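You operate a simulated robot arm through the tools that you are given. There is no shell and no other tool. Be economical: measure what you need, move in short steps, check, and stop when the job is done.

The job below is to be done with a simulated robot arm. You get a single attempt, and the scene is never put back.

Task
Hang up the handset, play the message and fetch the folder it names.
Fine: the green phone button plays it. Stand the folder in the phone side slot of the folder stand; shut the drawer.

The check looks at the end state, three seconds after you hand in, the way a careful person would. Anything else that was tipped, shoved, dropped, spilled or broken makes it a failure.

Robot
A 6-joint arm with a two-finger parallel gripper, fixed in place. Base frame: the origin is at the foot of the arm, x ahead of it, y to its left, z up. Readings come in m, degrees, newtons and seconds.
With the tool pointing down near the work surface it reaches from about 0.26 to 0.68 m from the base axis. Its first joint turns from -166.0 to 166.0 degrees. Payload 4.1 kg.
The TCP is the grasp point between the finger pads, 0.023 m short of the fingertips. In the tool frame z runs along the fingers and y along their closing line. The gripper opens to 0.094 m. The fingers are 0.038 m wide and 0.01 m thick; the gripper's body (0.054 by 0.096 m) begins 0.039 m behind the TCP.
Orientation is told as [roll, pitch, yaw] about the base's x, y, z axes, in that order, counted from this pose: with the fingers straight down and closing along the base's y, the tool's x points along the base's -x, its y along +y and its z along -z.

Tools
- The arm moves only by the tool drive_tool. Its argument "deltas" is a list of rows, each a list of 2 entries, a list of its own where there are three numbers: the shift along the tool's x, y, z in m, then the turn, a rotation vector about the tool's x, y, z in degrees. In form: [[[dx, dy, dz], [rx, ry, rz]], ...]. A call has 1 to 10 rows; each row is the pose to reach, as a shift and turn from the pose commanded when the call began, along the tool's axes at that moment. "claw" is the opening, from 0 (shut) to 1 (fully open), set as the call begins (left out, the last holds). A row lasts 0.2 s, in which the tool goes at most 0.05 m and 8.6 degrees; a call with a longer step from one row to the next is refused whole, and so is a gripper value outside its range. Where a pose cannot be reached the arm comes as near as it can. A force on the tool above 90 N (or 10 N above the force at the start of the call, whichever is more), or a blocked arm, ends the call early, and 0.2 s more pass. Each finger travels about 0.045 m/s and halts on what it meets, pressing with about 34 N; the grip force reading is that of the motor and also rises with nothing between the fingers. The clock runs only during rows and for 0.2 s after the last one: add rows that repeat a pose to give the fingers time. It gives the time, the measured TCP pose, the force on the tool (base axes), the opening and the grip force at its end, in the units of the frame above (readings bear some noise), and new pictures: "show" is both (left out), scene, wrist or none.
- Cameras (640 x 400 px; columns grow to the right, rows downward): "scene" is fixed at [0.3994, -0.5015, 1.0592]; the picture's right is [1.00, -0.09, 0.00], its down [-0.05, -0.55, -0.84] and it looks along [0.07, 0.83, -0.55] (base axes); focal length 214 px, centre (320, 200). "wrist" rides on the gripper at [-0.039, 0, -0.044] in the tool frame; the picture's right is [0.00, -1.00, 0.00], its down [0.97, 0.00, -0.24] and it looks along [0.24, 0.00, 0.97] (tool axes); focal length 218 px, centre (320, 200).
- raise_lower(by): slides the trunk up (or, below 0, down) by that many m; the arm rides with it, the base frame stays. It gives what a move gives, with no picture.
- probe_pixels(camera, pixels): for up to 12 pixels [column, row] of the newest picture of that camera ("zoom" is the newest enlarged one), the place [x, y, z] in the base frame of the surface seen there, good to about 0.002 m. It takes no simulated time.
- inspect(camera, box): a new picture of the part [left, top, right, bottom] of that camera's present view, enlarged. It takes no simulated time.
- close_job(): hands the job in; it is judged then, once.

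Work in short steps. Measure before you move; look again where a grasp or a placing could have gone wrong, and mend it. You have 80 turns and 150 pictures in all, those below and enlarged ones among them. Open the gripper and draw the arm clear of the work before you hand the job in, unless the task says otherwise; then end with one line.

The tools are called after ">>>" as a command line: name --argument value ..., lists and objects as JSON in quotes. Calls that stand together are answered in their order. drive_tool: Moves the arm, as the interface text tells. Its arguments: {"type":"object","properties":{"deltas":{"type":"array","items":{"type":"array"}},"claw":{"type":"number"},"show":{"type":"string","enum":["both","scene","wrist","none"]}},"required":["deltas"]} The other tools are called the same way: raise_lower (by) slides the trunk up or down; probe_pixels (camera, pixels) gives the place of the surface under pixels of a picture; inspect (camera, box) takes an enlarged picture of a part of a camera's view; close_job () hands the job in.

At the start:

```text
t: 0.0
eef_pos: [0.2582, 0.3553, 1.0286]
tool_rot: [0.0, 0.0, 0.0]
contact_force: [-0.4, -0.3, -0.2]
width: 0.0944
grasp_force: 0.0
trunk travel left (down, up): [-0.2, 0.39]
```

scene: 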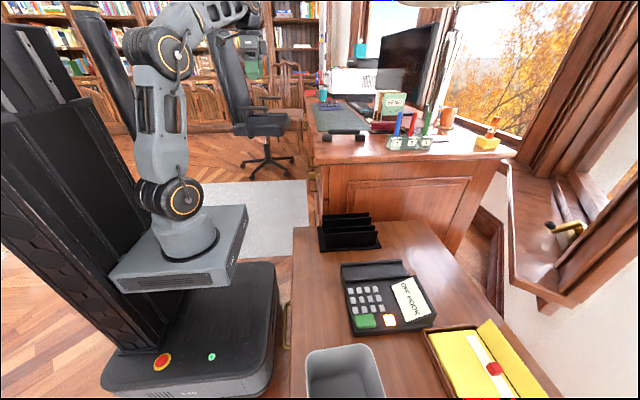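
wrist: 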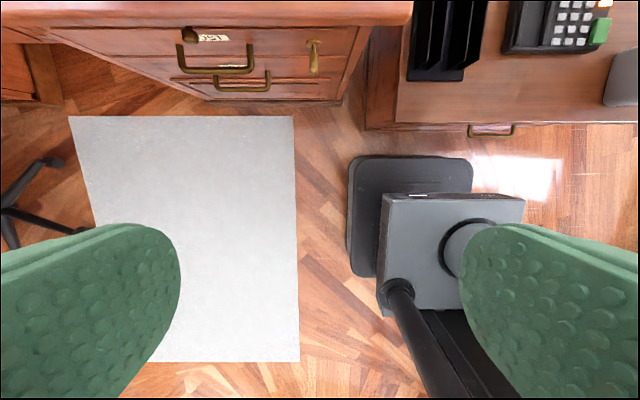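

The scene shows the phone at (385,297), the folder stand at (347,232), and something black on the desk at (345,133). I enlarge these areas.

>>> inspect --camera "scene" --box '[300, 60, 520, 200]'

>>> inspect --camera "scene" --box '[280, 200, 560, 400]'

>>> inspect --camera "wrist" --box '[0, 0, 640, 150]'

```text
2.86 times, centred on (410, 130) of scene
```

zoom: 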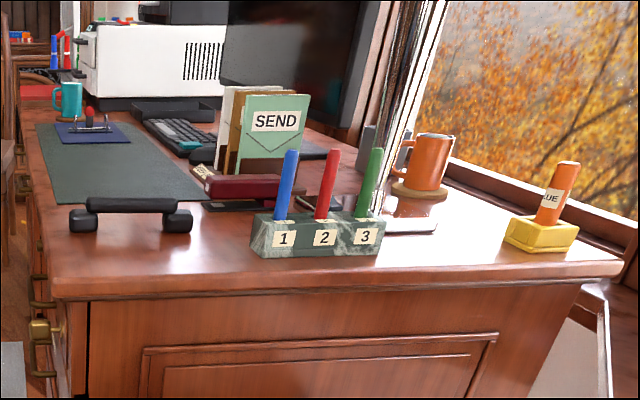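

```text
2.00 times, centred on (420, 300) of scene
```

zoom: 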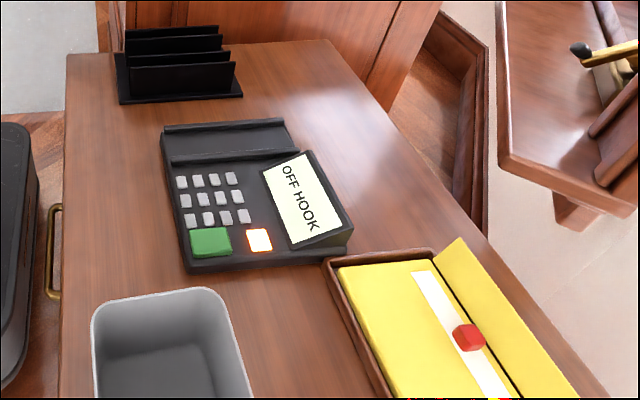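

```text
1.00 times, centred on (320, 75) of wrist
```

zoom: 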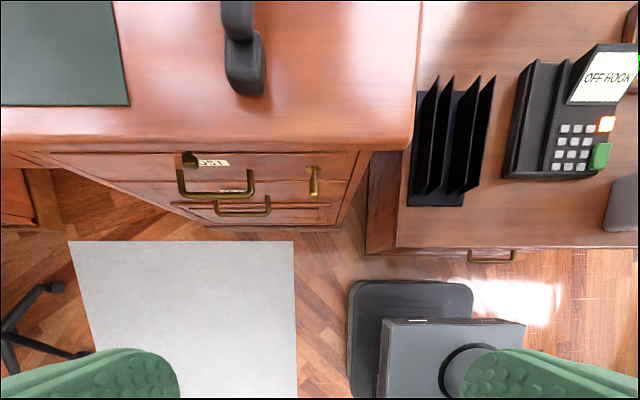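

The handset lies on the desk; the drawers face the robot (-x). I measure the handset, phone, stand and drawers.

>>> probe_pixels --camera "scene" --pixels '[[332, 131], [346, 131], [360, 131], [329, 137], [362, 137], [345, 160], [310, 250], [344, 275], [340, 263], [409, 263], [411, 272], [375, 268]]'

>>> probe_pixels --camera "zoom" --pixels '[[190, 160], [212, 163], [215, 192], [312, 168], [314, 190], [240, 212], [492, 258], [410, 200], [460, 200], [237, 20], [245, 85], [100, 140]]'

>>> inspect --camera "scene" --box '[300, 200, 450, 340]'

>>> inspect --camera "wrist" --box '[140, 0, 380, 120]'

```text
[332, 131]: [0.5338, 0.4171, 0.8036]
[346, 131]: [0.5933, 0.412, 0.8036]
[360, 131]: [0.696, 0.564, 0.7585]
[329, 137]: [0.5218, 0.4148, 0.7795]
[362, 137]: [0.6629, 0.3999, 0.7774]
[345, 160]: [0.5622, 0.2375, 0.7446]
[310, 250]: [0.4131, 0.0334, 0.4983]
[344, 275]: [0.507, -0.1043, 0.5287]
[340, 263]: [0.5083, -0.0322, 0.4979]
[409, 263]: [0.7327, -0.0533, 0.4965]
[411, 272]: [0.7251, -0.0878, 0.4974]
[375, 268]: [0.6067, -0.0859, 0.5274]
```

```text
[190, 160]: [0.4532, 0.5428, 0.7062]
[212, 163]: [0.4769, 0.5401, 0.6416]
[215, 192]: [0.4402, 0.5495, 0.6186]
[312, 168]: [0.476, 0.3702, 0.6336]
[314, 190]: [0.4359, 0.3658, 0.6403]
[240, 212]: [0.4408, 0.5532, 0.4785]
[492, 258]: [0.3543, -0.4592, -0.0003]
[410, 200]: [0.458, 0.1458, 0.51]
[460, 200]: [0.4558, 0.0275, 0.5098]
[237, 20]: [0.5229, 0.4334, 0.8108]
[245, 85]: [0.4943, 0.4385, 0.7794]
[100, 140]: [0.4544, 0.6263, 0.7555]
```

```text
2.86 times, centred on (375, 270) of scene
```

zoom: 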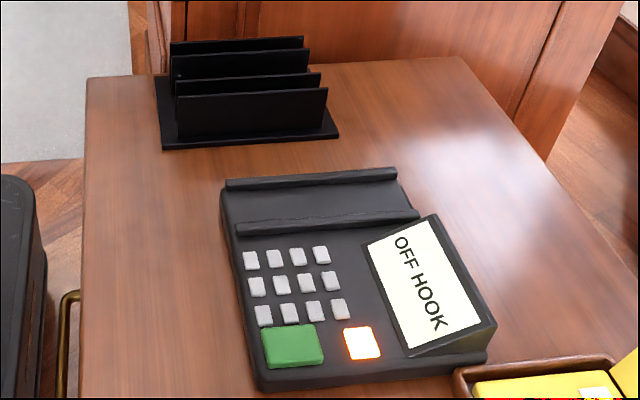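

```text
2.67 times, centred on (260, 60) of wrist
```

zoom: 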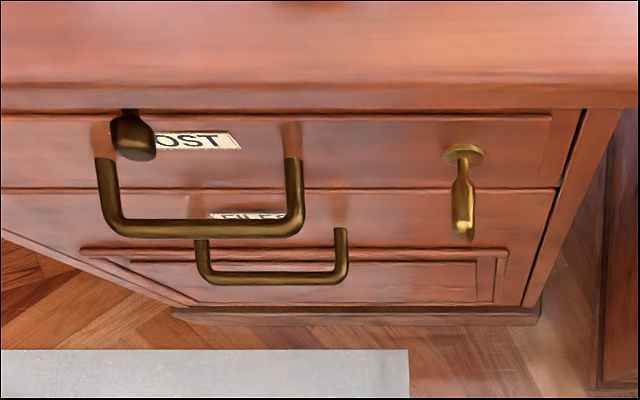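

I now probe the cradle geometry, the stand, and the arm's base height.

>>> probe_pixels --camera "scene" --pixels '[[342, 263], [403, 261], [346, 279], [410, 274], [348, 272], [400, 268], [339, 272], [407, 268], [188, 236], [183, 195], [162, 50], [200, 12]]'

>>> inspect --camera "scene" --box '[310, 205, 390, 255]'

>>> inspect --camera "scene" --box '[305, 115, 385, 165]'

>>> inspect --camera "scene" --box '[335, 250, 415, 300]'

```text
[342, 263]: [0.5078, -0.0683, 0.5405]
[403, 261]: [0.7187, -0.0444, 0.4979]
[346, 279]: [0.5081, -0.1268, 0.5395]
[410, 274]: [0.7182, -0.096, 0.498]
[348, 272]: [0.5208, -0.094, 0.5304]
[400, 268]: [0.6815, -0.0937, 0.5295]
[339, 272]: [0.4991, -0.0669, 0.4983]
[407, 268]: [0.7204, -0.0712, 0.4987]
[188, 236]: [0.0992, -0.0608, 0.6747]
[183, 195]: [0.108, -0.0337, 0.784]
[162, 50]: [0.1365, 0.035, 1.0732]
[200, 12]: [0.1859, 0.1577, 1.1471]
```

```text
8.00 times, centred on (350, 230) of scene
```

zoom: 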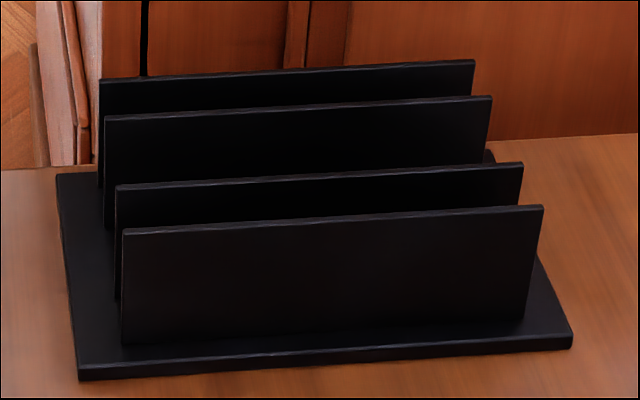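

```text
8.00 times, centred on (345, 140) of scene
```

zoom: 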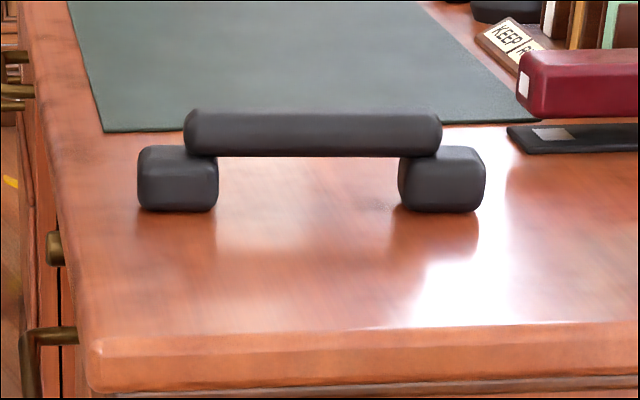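

```text
8.00 times, centred on (375, 275) of scene
```

zoom: 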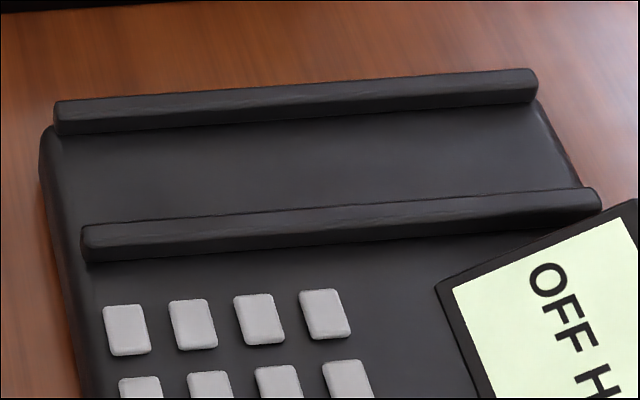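

I probe the ridge ends in the newest zoom for the cradle's exact line.

>>> probe_pixels --camera "zoom" --pixels '[[65, 108], [525, 78], [95, 234], [585, 197], [300, 92], [340, 215], [320, 130], [340, 185], [320, 160], [520, 110], [70, 180], [560, 170]]'

>>> probe_pixels --camera "scene" --pixels '[[323, 139], [325, 135], [331, 135], [356, 138], [365, 137], [364, 135], [340, 132], [350, 132], [330, 130], [357, 130], [340, 129.5], [350, 129.5]]'

>>> inspect --camera "wrist" --box '[180, -60, 340, 40]'

```text
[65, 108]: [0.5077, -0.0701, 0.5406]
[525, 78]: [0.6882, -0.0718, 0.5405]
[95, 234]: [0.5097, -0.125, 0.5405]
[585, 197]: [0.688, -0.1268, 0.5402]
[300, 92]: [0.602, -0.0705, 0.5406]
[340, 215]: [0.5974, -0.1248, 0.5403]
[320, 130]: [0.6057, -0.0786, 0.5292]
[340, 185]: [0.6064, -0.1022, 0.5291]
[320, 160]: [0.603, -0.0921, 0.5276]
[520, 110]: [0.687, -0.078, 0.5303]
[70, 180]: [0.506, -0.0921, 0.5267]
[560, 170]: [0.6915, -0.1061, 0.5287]
```

```text
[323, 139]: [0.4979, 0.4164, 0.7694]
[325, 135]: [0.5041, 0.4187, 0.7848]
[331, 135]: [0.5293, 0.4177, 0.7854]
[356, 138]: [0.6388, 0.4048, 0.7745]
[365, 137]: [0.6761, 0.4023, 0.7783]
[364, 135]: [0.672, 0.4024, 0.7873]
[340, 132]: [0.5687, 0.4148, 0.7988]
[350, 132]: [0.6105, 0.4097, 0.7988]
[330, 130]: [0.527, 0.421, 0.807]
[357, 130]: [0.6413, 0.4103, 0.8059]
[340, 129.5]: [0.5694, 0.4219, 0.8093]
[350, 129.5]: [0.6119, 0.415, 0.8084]
```

```text
refused: -60 is not a number from 0 to 400
```

Handset: x 0.497–0.68, yaw about -7°, handle top z≈0.809. Cradle: centre (0.598, -0.098), floor 0.529. I move over the handset, at a distance, and look.

>>> drive_tool --deltas '[[[-0.045, 0.01, 0], [0, 0, 0]], [[-0.09, 0.02, 0], [0, 0, 3]], [[-0.135, 0.03, 0], [0, 0, 7]], [[-0.18, 0.04, 0.01], [0, 0, 7]], [[-0.225, 0.05, 0.03], [0, 0, 7]], [[-0.27, 0.06, 0.05], [0, 0, 7]], [[-0.3, 0.067, 0.07], [0, 0, 7]], [[-0.3, 0.067, 0.07], [0, 0, 7]]]' --claw 1

```text
refused: row 5 steps farther than a row can; nothing moved
```

I shorten the row steps and send it again.

>>> drive_tool --deltas '[[[-0.04, 0.01, 0], [0, 0, 0]], [[-0.08, 0.02, 0], [0, 0, 3]], [[-0.12, 0.03, 0], [0, 0, 7]], [[-0.16, 0.04, 0.01], [0, 0, 7]], [[-0.2, 0.05, 0.03], [0, 0, 7]], [[-0.24, 0.06, 0.05], [0, 0, 7]], [[-0.28, 0.067, 0.07], [0, 0, 7]], [[-0.31, 0.067, 0.07], [0, 0, 7]], [[-0.31, 0.067, 0.07], [0, 0, 7]]]' --claw 1

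```text
t: 2.0
eef_pos: [0.4757, 0.3722, 0.9312]
tool_rot: [0.0, 0.0, -7.0]
contact_force: [0.5, -0.6, -0.4]
width: 0.0939
grasp_force: 0.2
out of reach, approached as far as the arm can: row 3, 4, 5, 6, 7, 8, 9
trunk travel left (down, up): [-0.2, 0.39]
```

scene: 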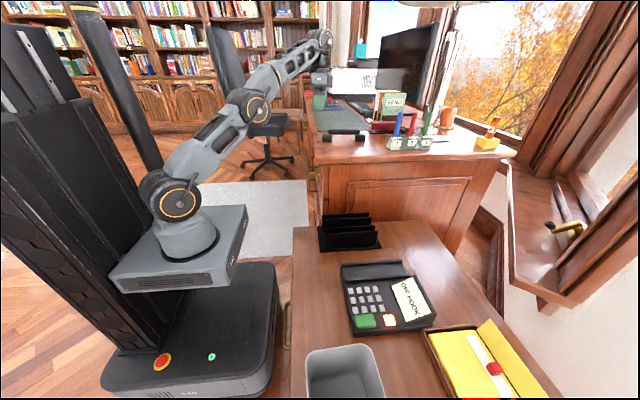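
wrist: 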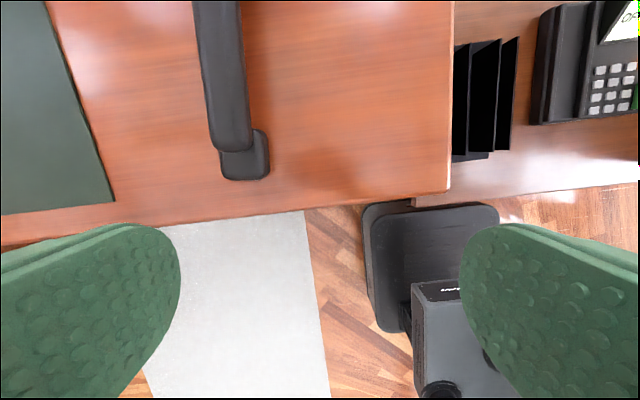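

The arm is fully stretched at this height; raising the trunk by 0.25 brings the shoulder to about 1.03, which should let me reach the handset with the fingers down.

>>> raise_lower --by 0.25

```text
t: 4.6
eef_pos: [0.4758, 0.3745, 1.1809]
tool_rot: [0.0, 0.0, -7.0]
contact_force: [-0.6, 0.0, 0.0]
width: 0.0936
grasp_force: 0.1
trunk travel left (down, up): [-0.45, 0.14]
```

I descend straight 0.2 m and read where it ends.

>>> drive_tool --deltas '[[[0, 0, 0.04], [0, 0, 0]], [[0, 0, 0.08], [0, 0, 0]], [[0, 0, 0.12], [0, 0, 0]], [[0, 0, 0.16], [0, 0, 0]], [[0, 0, 0.2], [0, 0, 0]], [[0, 0, 0.2], [0, 0, 0]]]' --show "wrist"

```text
t: 6.0
eef_pos: [0.4752, 0.3735, 0.9793]
tool_rot: [0.1, 0.0, -6.9]
contact_force: [-0.3, -0.2, 0.1]
width: 0.0943
grasp_force: 0.0
trunk travel left (down, up): [-0.45, 0.14]
```

wrist: 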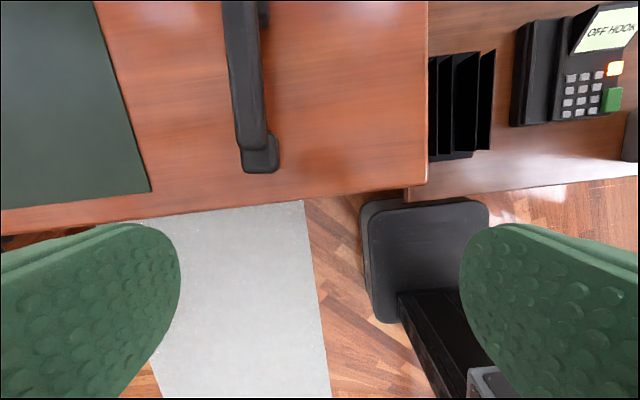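

Pose tracks well. I move over the handle middle at about (0.575, 0.42, 0.93).

>>> drive_tool --deltas '[[[-0.031, 0.02, 0.016], [0, 0, 0]], [[-0.062, 0.039, 0.033], [0, 0, 0]], [[-0.0935, 0.0588, 0.05], [0, 0, 0]], [[-0.0935, 0.0588, 0.05], [0, 0, 0]]]' --show "wrist"

```text
t: 7.0
eef_pos: [0.5574, 0.412, 0.9387]
tool_rot: [-0.1, 0.1, -7.0]
contact_force: [0.3, 0.3, -0.2]
width: 0.0941
grasp_force: 0.0
out of reach, approached as far as the arm can: row 3, 4
trunk travel left (down, up): [-0.45, 0.14]
```

wrist: 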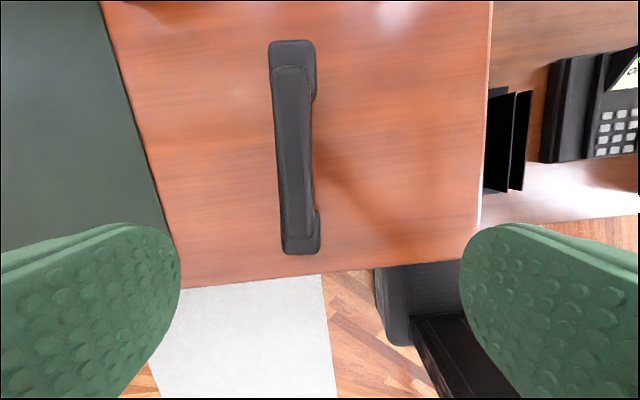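

The handset is fully visible at (293,145). I probe handle edges for centre and yaw.

>>> probe_pixels --camera "wrist" --pixels '[[278, 100], [310, 100], [283, 200], [311, 200], [294, 150], [292, 45], [301, 250], [272, 50], [313, 50], [285, 248], [318, 248], [291, 80]]'

>>> inspect --camera "wrist" --box '[200, 20, 400, 270]'

```text
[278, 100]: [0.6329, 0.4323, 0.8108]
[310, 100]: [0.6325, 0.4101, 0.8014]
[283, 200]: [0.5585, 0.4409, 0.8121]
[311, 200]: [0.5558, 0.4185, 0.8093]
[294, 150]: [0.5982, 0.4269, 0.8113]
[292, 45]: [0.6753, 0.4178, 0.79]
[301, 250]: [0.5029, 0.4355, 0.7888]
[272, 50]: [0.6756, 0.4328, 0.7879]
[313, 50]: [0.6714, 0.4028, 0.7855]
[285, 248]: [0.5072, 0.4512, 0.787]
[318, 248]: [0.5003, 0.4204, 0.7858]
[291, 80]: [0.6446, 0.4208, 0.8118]
```

```text
1.60 times, centred on (300, 145) of wrist
```

zoom: 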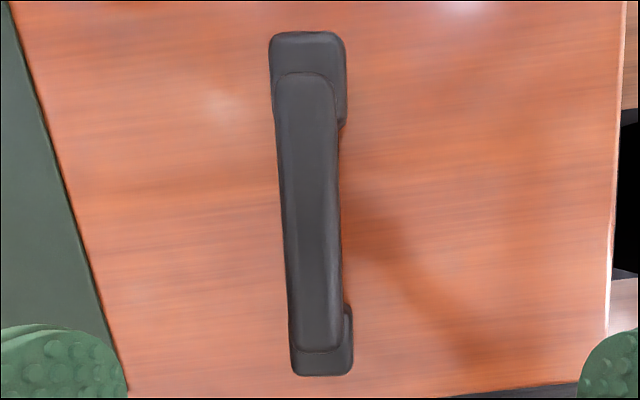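

Handset centre (0.589, 0.427), yaw -6°, handle 0.024 wide, top 0.812. To reach its middle I tilt the fingers forward 15° and hover above it.

>>> drive_tool --deltas '[[[0, 0.005, 0.01], [0, -8, 0]], [[-0.005, 0.012, 0.03], [0, -15, 0]], [[-0.0256, 0.0183, 0.055], [0, -15, -1]], [[-0.0256, 0.0183, 0.055], [0, -15, -1]]]' --show "wrist"

```text
t: 8.0
eef_pos: [0.5851, 0.4248, 0.8846]
tool_rot: [-0.1, -15.0, -5.9]
contact_force: [0.0, -0.8, 0.1]
width: 0.0941
grasp_force: 0.1
trunk travel left (down, up): [-0.45, 0.14]
```

wrist: 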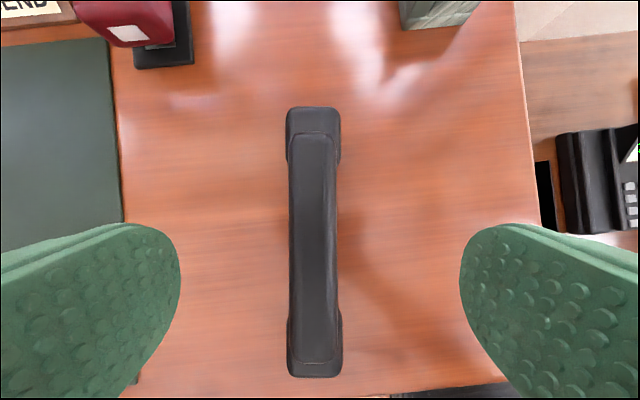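

Aligned (handle at column 315). I descend 0.085 m vertically to grip height z≈0.80.

>>> drive_tool --deltas '[[[0.0075, 0.002, 0.028], [0, 0, 0]], [[0.015, 0.002, 0.056], [0, 0, 0]], [[0.022, 0.002, 0.0821], [0, 0, 0]], [[0.022, 0.002, 0.0821], [0, 0, 0]]]'

```text
t: 9.0
eef_pos: [0.5855, 0.4272, 0.7985]
tool_rot: [-0.2, -15.0, -6.1]
contact_force: [0.2, -0.1, -1.0]
width: 0.0943
grasp_force: 0.1
trunk travel left (down, up): [-0.45, 0.14]
```

scene: 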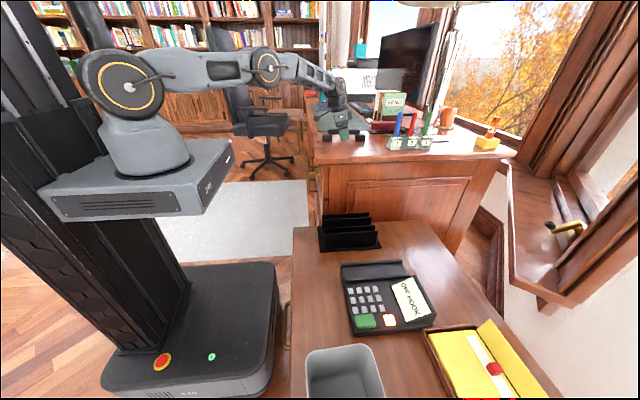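
wrist: 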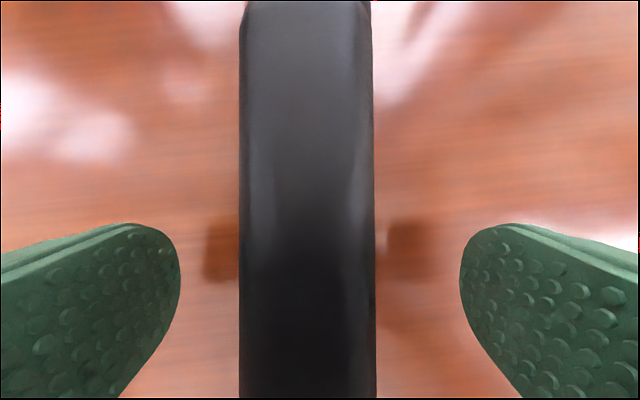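

The handle sits between the fingers (columns 240–375). I close the gripper in place.

>>> drive_tool --deltas '[[[0, 0, 0], [0, 0, 0]], [[0, 0, 0], [0, 0, 0]], [[0, 0, 0], [0, 0, 0]], [[0, 0, 0], [0, 0, 0]], [[0, 0, 0], [0, 0, 0]], [[0, 0, 0], [0, 0, 0]]]' --claw 0 --show "none"

```text
t: 10.4
eef_pos: [0.5848, 0.4271, 0.7983]
tool_rot: [-0.1, -14.9, -5.9]
contact_force: [0.1, 0.8, 0.1]
width: 0.0297
grasp_force: 33.9
trunk travel left (down, up): [-0.45, 0.14]
```

Gripped (width 0.030). I lift 0.1 m and pull back 0.08 m.

>>> drive_tool --deltas '[[[-0.008, 0, -0.029], [0, 0, 0]], [[-0.0155, 0, -0.058], [0, 0, 0]], [[-0.0259, 0, -0.0966], [0, 0, 0]], [[0.012, 0, -0.107], [0, 0, 0]], [[0.051, 0, -0.117], [0, 0, 0]], [[0.051, 0, -0.117], [0, 0, 0]]]'

```text
t: 11.8
eef_pos: [0.5038, 0.4359, 0.8995]
tool_rot: [-0.1, -14.9, -6.1]
contact_force: [0.2, -0.2, -0.5]
width: 0.0
grasp_force: 34.0
trunk travel left (down, up): [-0.45, 0.14]
```

scene: 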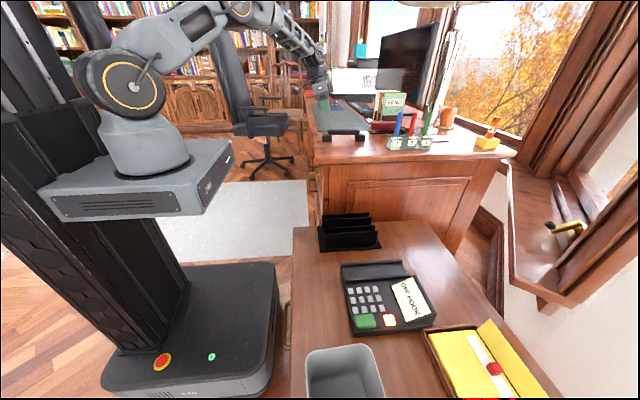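
wrist: 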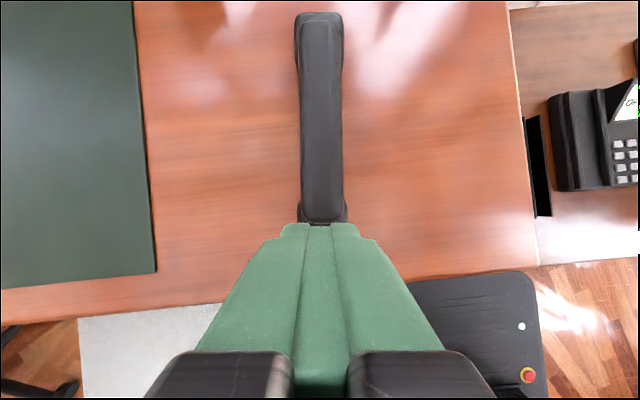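

The handset slipped out of the grip. I check whether it has moved.

>>> probe_pixels --camera "wrist" --pixels '[[318, 17], [322, 212], [321, 120], [304, 60], [339, 60], [303, 180], [341, 180]]'

>>> inspect --camera "scene" --box '[305, 90, 385, 165]'

```text
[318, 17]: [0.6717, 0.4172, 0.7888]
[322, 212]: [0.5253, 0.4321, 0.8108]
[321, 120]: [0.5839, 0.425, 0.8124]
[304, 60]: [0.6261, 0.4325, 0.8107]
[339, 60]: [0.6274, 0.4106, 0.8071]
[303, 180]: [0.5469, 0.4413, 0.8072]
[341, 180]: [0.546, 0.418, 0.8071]
```

```text
5.33 times, centred on (345, 128) of scene
```

zoom: 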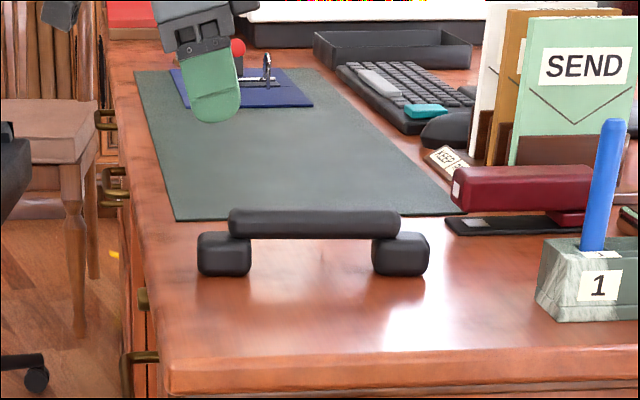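

The handset is unmoved. I reopen, return with a 10° tilt and grip about 8 mm deeper (z≈0.790), then will lift slowly.

>>> drive_tool --deltas '[[[0, 0, 0], [0, 0, 0]], [[0, 0, 0], [0, 0, 0]], [[-0.024, 0, 0.02], [0, 2, 0]], [[-0.048, 0, 0.04], [0, 5, 0]], [[-0.0712, 0, 0.0605], [0, 5, 0]], [[-0.0712, 0, 0.0605], [0, 5, 0]], [[-0.0622, 0, 0.094], [0, 5, 0]], [[-0.0532, 0, 0.1277], [0, 5, 0]], [[-0.0532, 0, 0.1277], [0, 5, 0]]]' --claw 1 --show "wrist"

```text
t: 13.8
eef_pos: [0.5816, 0.4222, 0.7909]
tool_rot: [0.0, -10.0, -6.1]
contact_force: [0.1, -0.1, 0.5]
width: 0.0939
grasp_force: 0.0
out of reach, approached as far as the arm can: row 5, 6, 7, 8, 9
trunk travel left (down, up): [-0.45, 0.14]
```

wrist: 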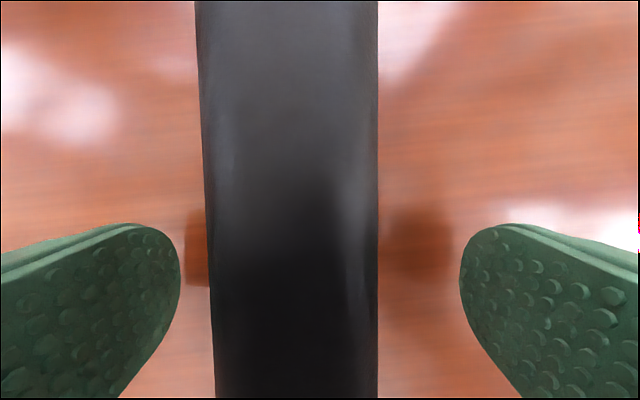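

The handle is centred at column ~293, about 5 mm to the left. I shift +5 mm in y, a little back, then close.

>>> drive_tool --deltas '[[[0.008, 0.005, 0], [0, 0, 0]], [[0.008, 0.005, 0], [0, 0, 0]]]' --show "wrist"

>>> drive_tool --deltas '[[[0, 0, 0], [0, 0, 0]], [[0, 0, 0], [0, 0, 0]], [[0, 0, 0], [0, 0, 0]], [[0, 0, 0], [0, 0, 0]], [[0, 0, 0], [0, 0, 0]], [[0, 0, 0], [0, 0, 0]], [[0, 0, 0], [0, 0, 0]]]' --claw 0 --show "wrist"

```text
t: 14.4
eef_pos: [0.5742, 0.4275, 0.7896]
tool_rot: [-0.1, -10.1, -5.9]
contact_force: [-0.6, 0.4, -0.2]
width: 0.0939
grasp_force: 0.1
trunk travel left (down, up): [-0.45, 0.14]
```

wrist: 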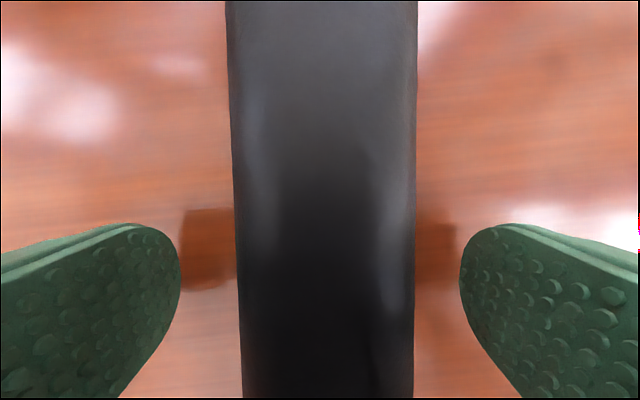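

```text
t: 16.0
eef_pos: [0.5731, 0.4267, 0.7899]
tool_rot: [-0.1, -10.0, -6.0]
contact_force: [-0.1, -0.5, 0.6]
width: 0.0297
grasp_force: 34.0
trunk travel left (down, up): [-0.45, 0.14]
```

wrist: 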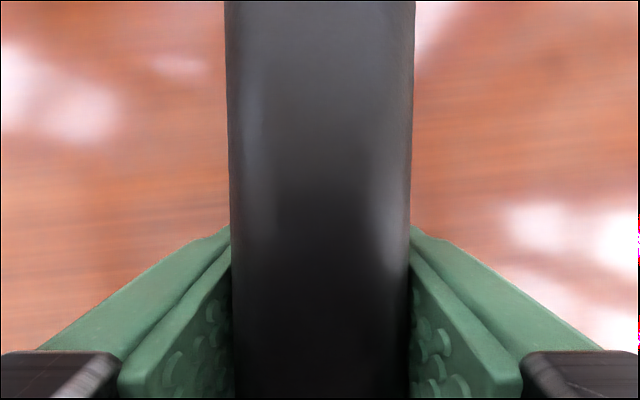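

Gripped at 0.0297. I lift slowly 3 cm and check the width.

>>> drive_tool --deltas '[[[-0.0009, 0, -0.005], [0, 0, 0]], [[-0.0017, 0, -0.01], [0, 0, 0]], [[-0.0026, 0, -0.015], [0, 0, 0]], [[-0.0035, 0, -0.02], [0, 0, 0]], [[-0.0044, 0, -0.025], [0, 0, 0]], [[-0.0052, 0, -0.03], [0, 0, 0]]]'

```text
t: 17.4
eef_pos: [0.5744, 0.4269, 0.8196]
tool_rot: [-0.1, -10.1, -6.0]
contact_force: [0.5, -0.2, -1.1]
width: 0.0295
grasp_force: 34.5
trunk travel left (down, up): [-0.45, 0.14]
```

scene: 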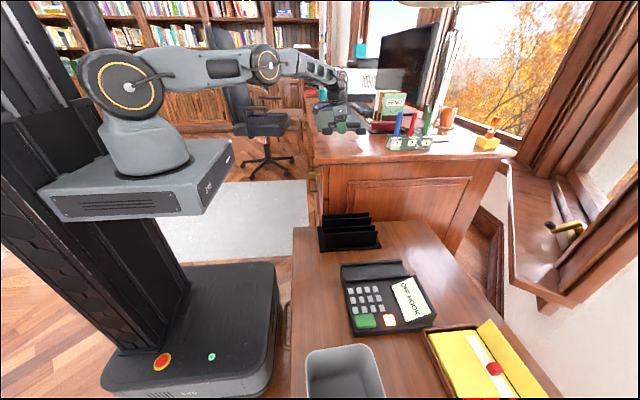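
wrist: 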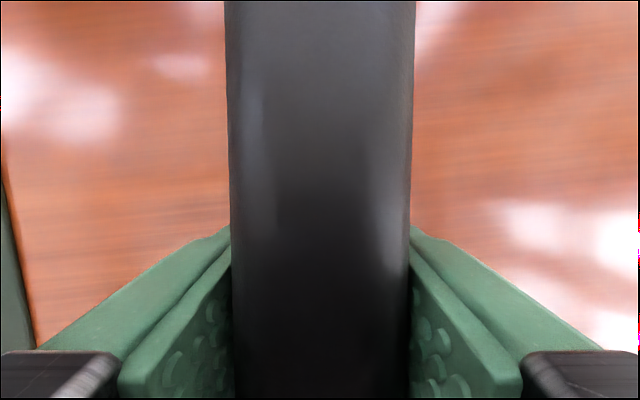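

Held (width 0.0295). I raise further and draw back gently.

>>> drive_tool --deltas '[[[-0.0035, 0, -0.0197], [0, 0, 0]], [[-0.007, 0, -0.0394], [0, 0, 0]], [[-0.0104, 0, -0.0591], [0, 0, 0]], [[-0.0139, 0, -0.0788], [0, 0, 0]], [[0.0058, 0, -0.0823], [0, 0, 0]], [[0.0255, 0, -0.0858], [0, 0, 0]], [[0.0452, 0, -0.0892], [0, 0, 0]], [[0.0452, 0, -0.0892], [0, 0, 0]]]'

```text
t: 19.2
eef_pos: [0.5144, 0.4335, 0.8983]
tool_rot: [-0.1, -10.0, -6.0]
contact_force: [0.2, -0.1, -1.6]
width: 0.0298
grasp_force: 33.6
trunk travel left (down, up): [-0.45, 0.14]
```

scene: 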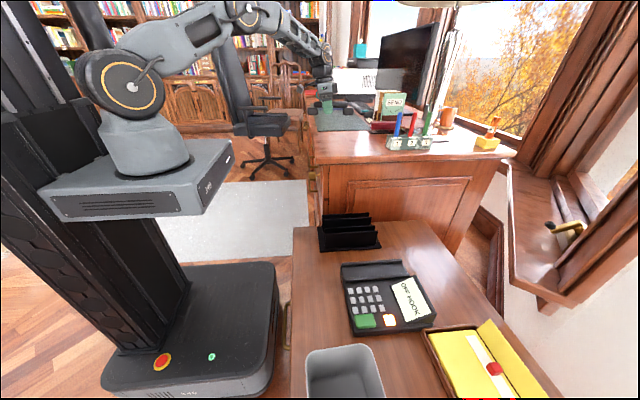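
wrist: 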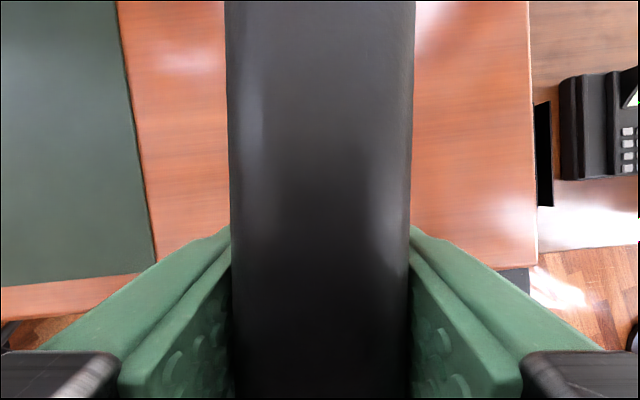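

Steady. I carry it toward the phone in -y at this height, turning yaw to 0 along the way.

>>> drive_tool --deltas '[[[-0.01, -0.03, 0.0017], [0, 0, 0]], [[-0.02, -0.07, 0.0035], [0, 0, 0]], [[-0.03, -0.115, 0.0052], [-0.17, 0, -1]], [[-0.04, -0.16, 0.007], [-0.35, 0, -2]], [[-0.049, -0.205, 0.0087], [-0.52, 0, -3]], [[-0.059, -0.25, 0.0104], [-0.7, 0, -4]], [[-0.069, -0.295, 0.0122], [-0.87, 0, -5]], [[-0.079, -0.34, 0.0139], [-1.04, 0, -5.91]], [[-0.079, -0.37, 0.0139], [-1.04, 0, -5.91]], [[-0.079, -0.37, 0.0139], [-1.04, 0, -5.91]]]' --show "scene"

```text
t: 21.4
eef_pos: [0.5547, 0.0576, 0.899]
tool_rot: [0.0, -10.0, 0.0]
contact_force: [0.1, 0.1, -1.2]
width: 0.0299
grasp_force: 33.9
trunk travel left (down, up): [-0.45, 0.14]
```

scene: 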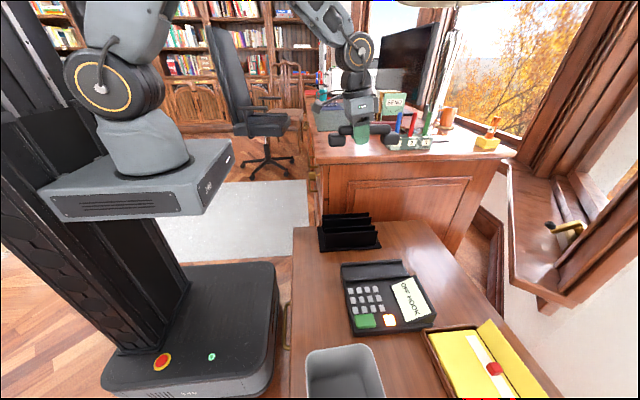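

I move over the cradle at (0.5825, -0.098), then lower the trunk 0.2 for the descent.

>>> drive_tool --deltas '[[[-0.007, -0.04, 0.001], [0, 0, 0]], [[-0.014, -0.08, 0.002], [0, 0, 0]], [[-0.021, -0.12, 0.004], [0, 0, 0]], [[-0.0276, -0.1556, 0.005], [0, 0, 0]], [[-0.0276, -0.1556, 0.005], [0, 0, 0]]]' --show "none"

>>> raise_lower --by -0.25

>>> inspect --camera "scene" --box '[310, 180, 450, 300]'

```text
t: 22.6
eef_pos: [0.5823, -0.0977, 0.9006]
tool_rot: [-0.1, -10.0, 0.0]
contact_force: [-0.8, 0.5, -0.6]
width: 0.0293
grasp_force: 33.5
trunk travel left (down, up): [-0.45, 0.14]
```

```text
t: 25.2
eef_pos: [0.5821, -0.0974, 0.6508]
tool_rot: [-0.1, -10.0, 0.0]
contact_force: [-0.5, 0.1, -1.6]
width: 0.0295
grasp_force: 33.7
trunk travel left (down, up): [-0.2, 0.39]
```

```text
3.33 times, centred on (380, 240) of scene
```

zoom: 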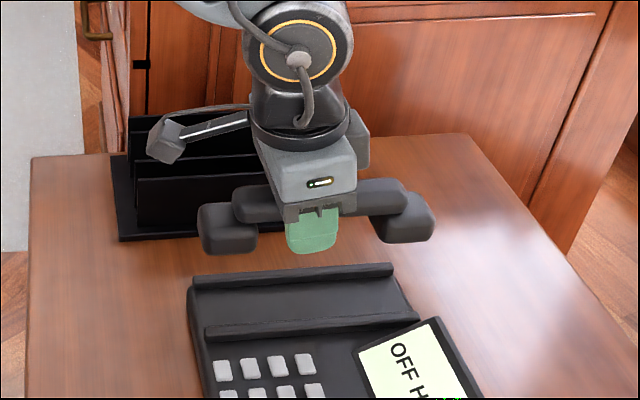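

The handset hovers level above the cradle. I probe its ends to check alignment before lowering.

>>> probe_pixels --camera "zoom" --pixels '[[203, 238], [250, 235], [383, 228], [430, 222], [225, 215], [425, 208], [225, 245], [410, 235], [360, 185], [250, 195]]'

```text
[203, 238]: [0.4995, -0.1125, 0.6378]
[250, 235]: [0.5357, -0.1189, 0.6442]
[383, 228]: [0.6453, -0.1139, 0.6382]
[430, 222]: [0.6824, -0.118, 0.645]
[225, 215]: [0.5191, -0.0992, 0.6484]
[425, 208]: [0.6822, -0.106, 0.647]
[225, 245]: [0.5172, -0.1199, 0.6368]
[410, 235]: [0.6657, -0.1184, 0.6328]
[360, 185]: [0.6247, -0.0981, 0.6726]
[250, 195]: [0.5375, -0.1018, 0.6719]
```

Ends at x 0.497–0.687; I shift +4 mm in x and lower 7 cm, stopping just above the ridges.

>>> drive_tool --deltas '[[[0.0, 0, 0.02], [0, 0, 0]], [[0.003, 0, 0.04], [0, 0, 0]], [[0.0083, 0, 0.0697], [0, 0, 0]], [[0.0083, 0, 0.0697], [0, 0, 0]]]' --show "none"

>>> inspect --camera "scene" --box '[330, 230, 420, 290]'

```text
t: 26.2
eef_pos: [0.5871, -0.0981, 0.582]
tool_rot: [0.0, -10.0, -0.1]
contact_force: [-1.6, -0.6, -1.4]
width: 0.0295
grasp_force: 34.0
trunk travel left (down, up): [-0.2, 0.39]
```

```text
6.67 times, centred on (375, 260) of scene
```

zoom: 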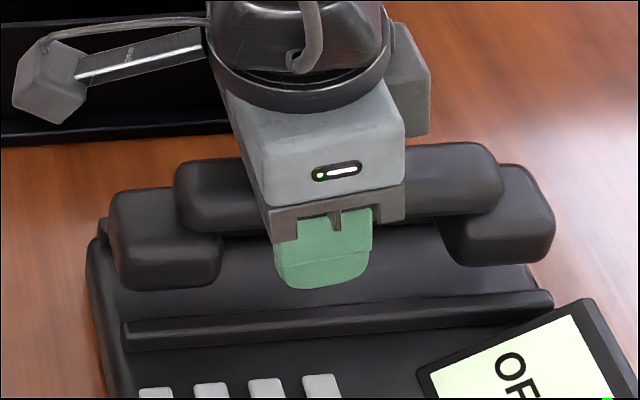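

Looks aligned. I lower 15 mm more (fingertips just above ridge tops, handset bottom ~5 mm above the floor).

>>> drive_tool --deltas '[[[0.0013, 0, 0.0074], [0, 0, 0]], [[0.0026, 0, 0.0143], [0, 0, 0]], [[0.0026, 0, 0.0143], [0, 0, 0]]]' --show "none"

>>> inspect --camera "scene" --box '[330, 230, 420, 290]'

```text
t: 27.0
eef_pos: [0.5859, -0.0974, 0.5712]
tool_rot: [-0.3, -10.5, 0.1]
contact_force: [-3.7, 4.7, 34.1]
width: 0.0299
grasp_force: 34.4
trunk travel left (down, up): [-0.2, 0.39]
```

```text
6.67 times, centred on (375, 260) of scene
```

zoom: 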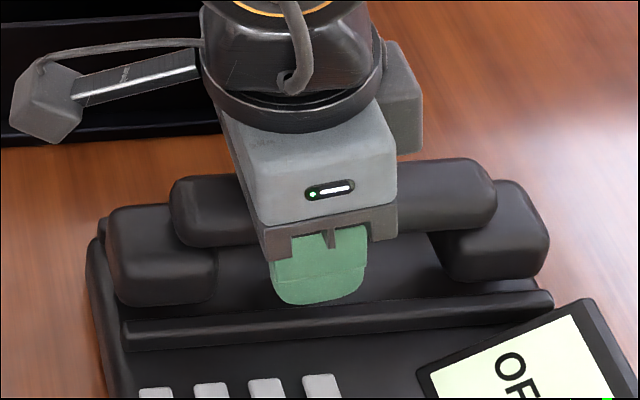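

Contact (34 N) at z 0.571, likely a block resting on a ridge. I back off 5 mm and measure the handset against the ridges.

>>> drive_tool --deltas '[[[-0.0015, 0, -0.0085], [0, 0, 0]], [[-0.0015, 0, -0.0085], [0, 0, 0]]]' --show "none"

>>> inspect --camera "scene" --box '[335, 240, 415, 290]'

>>> probe_pixels --camera "zoom" --pixels '[[120, 260], [150, 260], [60, 240], [490, 225], [560, 215], [525, 220], [150, 200], [520, 160], [120, 290], [130, 318], [500, 290], [560, 285]]'

```text
t: 27.6
eef_pos: [0.5834, -0.0984, 0.5728]
tool_rot: [-0.1, -9.9, -0.1]
contact_force: [-0.4, -0.9, -1.8]
width: 0.0296
grasp_force: 34.1
trunk travel left (down, up): [-0.2, 0.39]
```

```text
8.00 times, centred on (375, 265) of scene
```

zoom: 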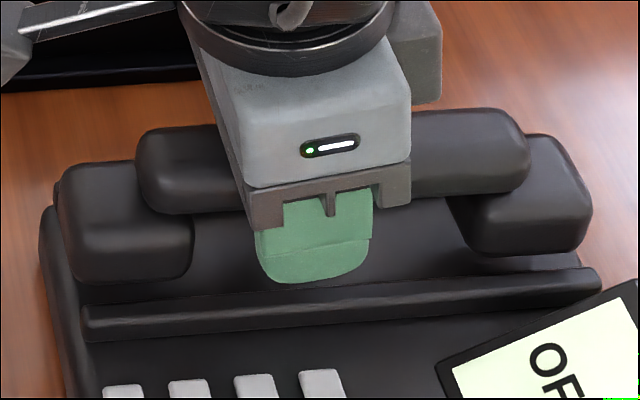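

```text
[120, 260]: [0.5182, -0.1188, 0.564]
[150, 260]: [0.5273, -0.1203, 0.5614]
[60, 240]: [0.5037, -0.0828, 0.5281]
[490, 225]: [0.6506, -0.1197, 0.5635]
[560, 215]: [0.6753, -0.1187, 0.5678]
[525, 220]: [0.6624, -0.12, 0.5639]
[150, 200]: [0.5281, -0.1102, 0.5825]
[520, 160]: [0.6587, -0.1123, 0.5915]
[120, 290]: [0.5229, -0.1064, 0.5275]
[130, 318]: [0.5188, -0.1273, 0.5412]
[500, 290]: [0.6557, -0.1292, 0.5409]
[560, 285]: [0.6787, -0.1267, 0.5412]
```

The block's front face is at y≈-0.120, about at the front ridge's inner edge, so the handset is ~3 mm too far to -y. I shift +3 mm in y and lower again by 9 mm.

>>> drive_tool --deltas '[[[0, 0.003, -0.004], [0, 0, 0]], [[-0.003, 0.003, -0.002], [0, 0, 0]], [[-0.0015, 0.003, 0.003], [0, 0, 0]], [[-0.001, 0.003, 0.006], [0, 0, 0]], [[-0.001, 0.003, 0.006], [0, 0, 0]]]' --show "none"

>>> inspect --camera "scene" --box '[335, 240, 415, 290]'

```text
t: 28.8
eef_pos: [0.5896, -0.0949, 0.5688]
tool_rot: [-0.1, -10.1, 0.0]
contact_force: [-0.3, -0.2, -1.1]
width: 0.0297
grasp_force: 34.2
trunk travel left (down, up): [-0.2, 0.39]
```

```text
8.00 times, centred on (375, 265) of scene
```

zoom: 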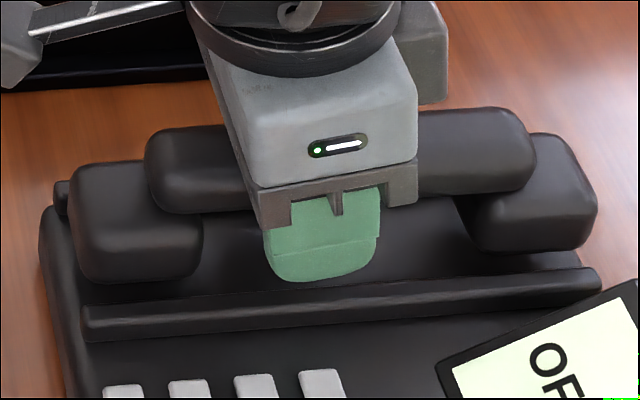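

No contact now at z 0.569, so it's inside the ridges. I lower 3 mm more.

>>> drive_tool --deltas '[[[0.0005, 0, 0.003], [0, 0, 0]], [[0.0005, 0, 0.003], [0, 0, 0]]]' --show "none"

```text
t: 29.4
eef_pos: [0.589, -0.0951, 0.568]
tool_rot: [-0.1, -10.2, 0.0]
contact_force: [-0.2, 1.4, 11.3]
width: 0.0298
grasp_force: 33.7
trunk travel left (down, up): [-0.2, 0.39]
```

Light contact, likely fingertips near the ridge top; the remaining drop is a few mm. I open slightly to release.

>>> drive_tool --deltas '[[[0, 0, -0.001], [0, 0, 0]], [[0, 0, -0.001], [0, 0, 0]], [[0, 0, -0.001], [0, 0, 0]]]' --claw 0.45 --show "none"

>>> inspect --camera "scene" --box '[335, 240, 435, 310]'

```text
t: 30.2
eef_pos: [0.5892, -0.0963, 0.5679]
tool_rot: [-0.1, -10.0, 0.0]
contact_force: [3.2, -5.4, 11.5]
width: 0.0399
grasp_force: 0.1
trunk travel left (down, up): [-0.2, 0.39]
```

```text
5.71 times, centred on (385, 275) of scene
```

zoom: 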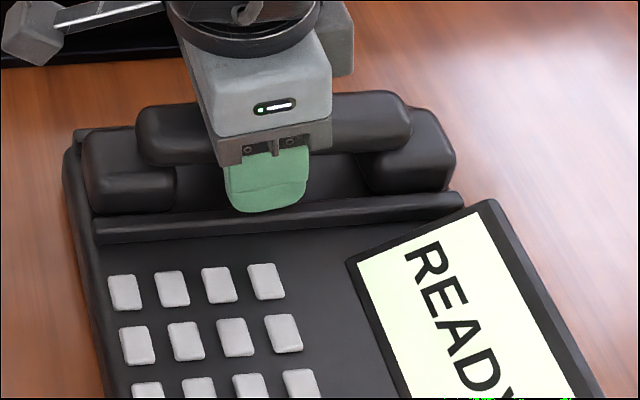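

The display reads "READY": hung up. I withdraw straight up, carefully.

>>> drive_tool --deltas '[[[-0.0009, 0.001, -0.005], [0, 0, 0]], [[-0.0026, 0.001, -0.015], [0, 0, 0]], [[-0.0052, 0.001, -0.03], [0, 0, 0]], [[-0.0104, 0.001, -0.06], [0, 0, 0]], [[-0.018, 0.001, -0.1], [0, 5, 0]], [[-0.018, 0.001, -0.1], [0, 10, 0]], [[-0.018, 0.001, -0.1], [0, 10, 0]]]'

```text
t: 31.8
eef_pos: [0.5894, -0.0931, 0.6689]
tool_rot: [-0.1, 0.1, 0.0]
contact_force: [0.6, 0.6, 0.1]
width: 0.0423
grasp_force: 0.0
trunk travel left (down, up): [-0.2, 0.39]
```

scene: 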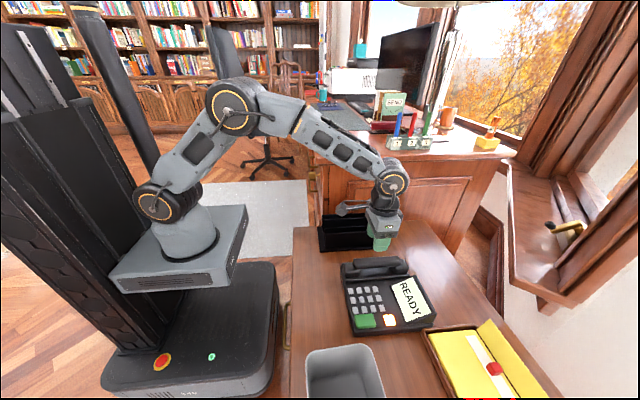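
wrist: 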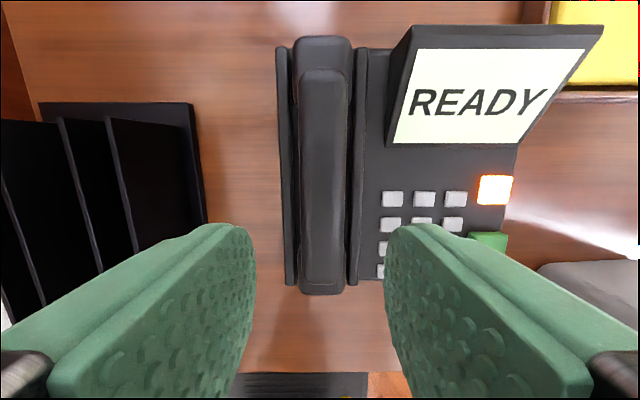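

The handset sits in the cradle. I probe the green button and the stand's panels/slots.

>>> probe_pixels --camera "scene" --pixels '[[358, 316], [374, 316], [361, 326], [376, 325], [366, 321], [388, 319]]'

>>> probe_pixels --camera "wrist" --pixels '[[195, 130], [205, 215], [115, 120], [57, 118], [2, 130], [120, 165], [65, 165], [150, 160], [85, 150], [165, 108], [100, 265], [45, 300]]'

>>> inspect --camera "wrist" --box '[0, 80, 240, 330]'

```text
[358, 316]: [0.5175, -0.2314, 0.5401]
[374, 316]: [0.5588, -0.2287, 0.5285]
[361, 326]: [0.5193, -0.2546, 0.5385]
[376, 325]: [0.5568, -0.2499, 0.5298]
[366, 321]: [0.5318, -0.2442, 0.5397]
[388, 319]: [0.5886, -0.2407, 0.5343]
```

```text
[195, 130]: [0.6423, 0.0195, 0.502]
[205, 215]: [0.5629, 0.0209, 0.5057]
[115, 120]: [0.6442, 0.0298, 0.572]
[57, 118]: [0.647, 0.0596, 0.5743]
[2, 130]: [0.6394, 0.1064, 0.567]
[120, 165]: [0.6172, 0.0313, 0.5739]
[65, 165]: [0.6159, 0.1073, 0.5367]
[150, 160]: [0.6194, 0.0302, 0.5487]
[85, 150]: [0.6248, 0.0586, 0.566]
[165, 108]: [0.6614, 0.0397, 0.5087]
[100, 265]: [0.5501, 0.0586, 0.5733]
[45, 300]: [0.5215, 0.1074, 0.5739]
```

```text
1.60 times, centred on (120, 205) of wrist
```

zoom: 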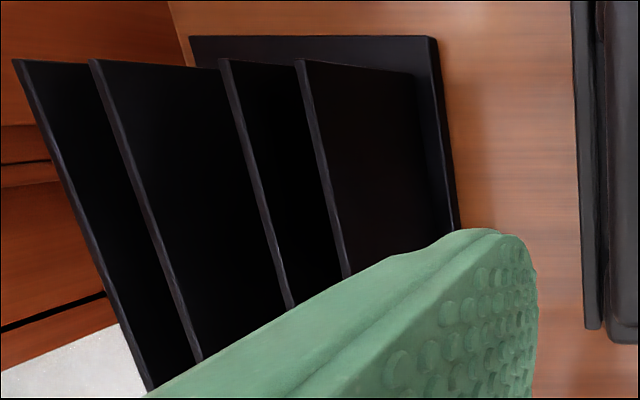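

Slots: panels at y 0.030/0.059/0.107/0.136, so the phone-side slot is y 0.031–0.058. Now I close the fingers and hover over the green button (0.5345, -0.243, top 0.540).

>>> drive_tool --deltas '[[[0.014, -0.037, 0], [0, 0, 0]], [[0.028, -0.075, 0], [0, 0, 0]], [[0.042, -0.112, 0.02], [0, 0, 0]], [[0.055, -0.15, 0.05], [0, 0, 0]], [[0.055, -0.15, 0.085], [0, 0, 0]], [[0.055, -0.15, 0.085], [0, 0, 0]]]' --claw 0

```text
refused: row 4 steps farther than a row can; nothing moved
```

Same path with finer rows.

>>> drive_tool --deltas '[[[0.014, -0.037, 0], [0, 0, 0]], [[0.028, -0.075, 0], [0, 0, 0]], [[0.042, -0.112, 0.01], [0, 0, 0]], [[0.055, -0.15, 0.03], [0, 0, 0]], [[0.055, -0.15, 0.06], [0, 0, 0]], [[0.055, -0.15, 0.085], [0, 0, 0]], [[0.055, -0.15, 0.085], [0, 0, 0]]]' --claw 0

```text
t: 33.4
eef_pos: [0.534, -0.2434, 0.5838]
tool_rot: [-0.1, 0.0, -0.1]
contact_force: [0.0, -0.3, 0.6]
width: 0.0
grasp_force: 34.1
trunk travel left (down, up): [-0.2, 0.39]
```

scene: 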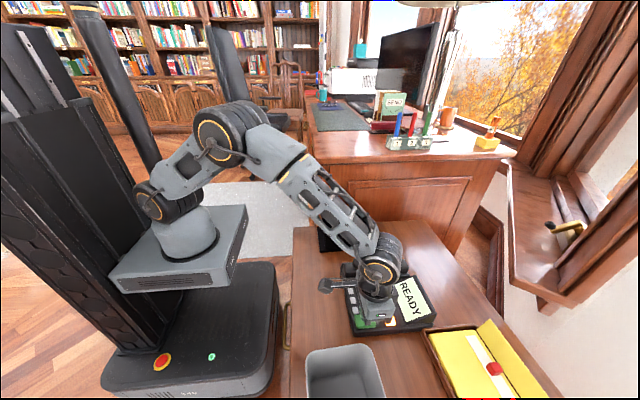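
wrist: 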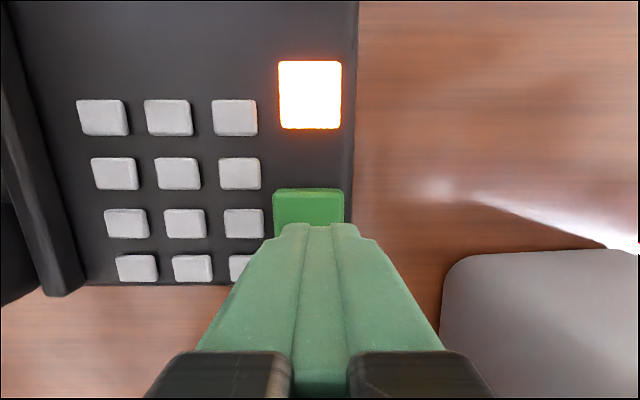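

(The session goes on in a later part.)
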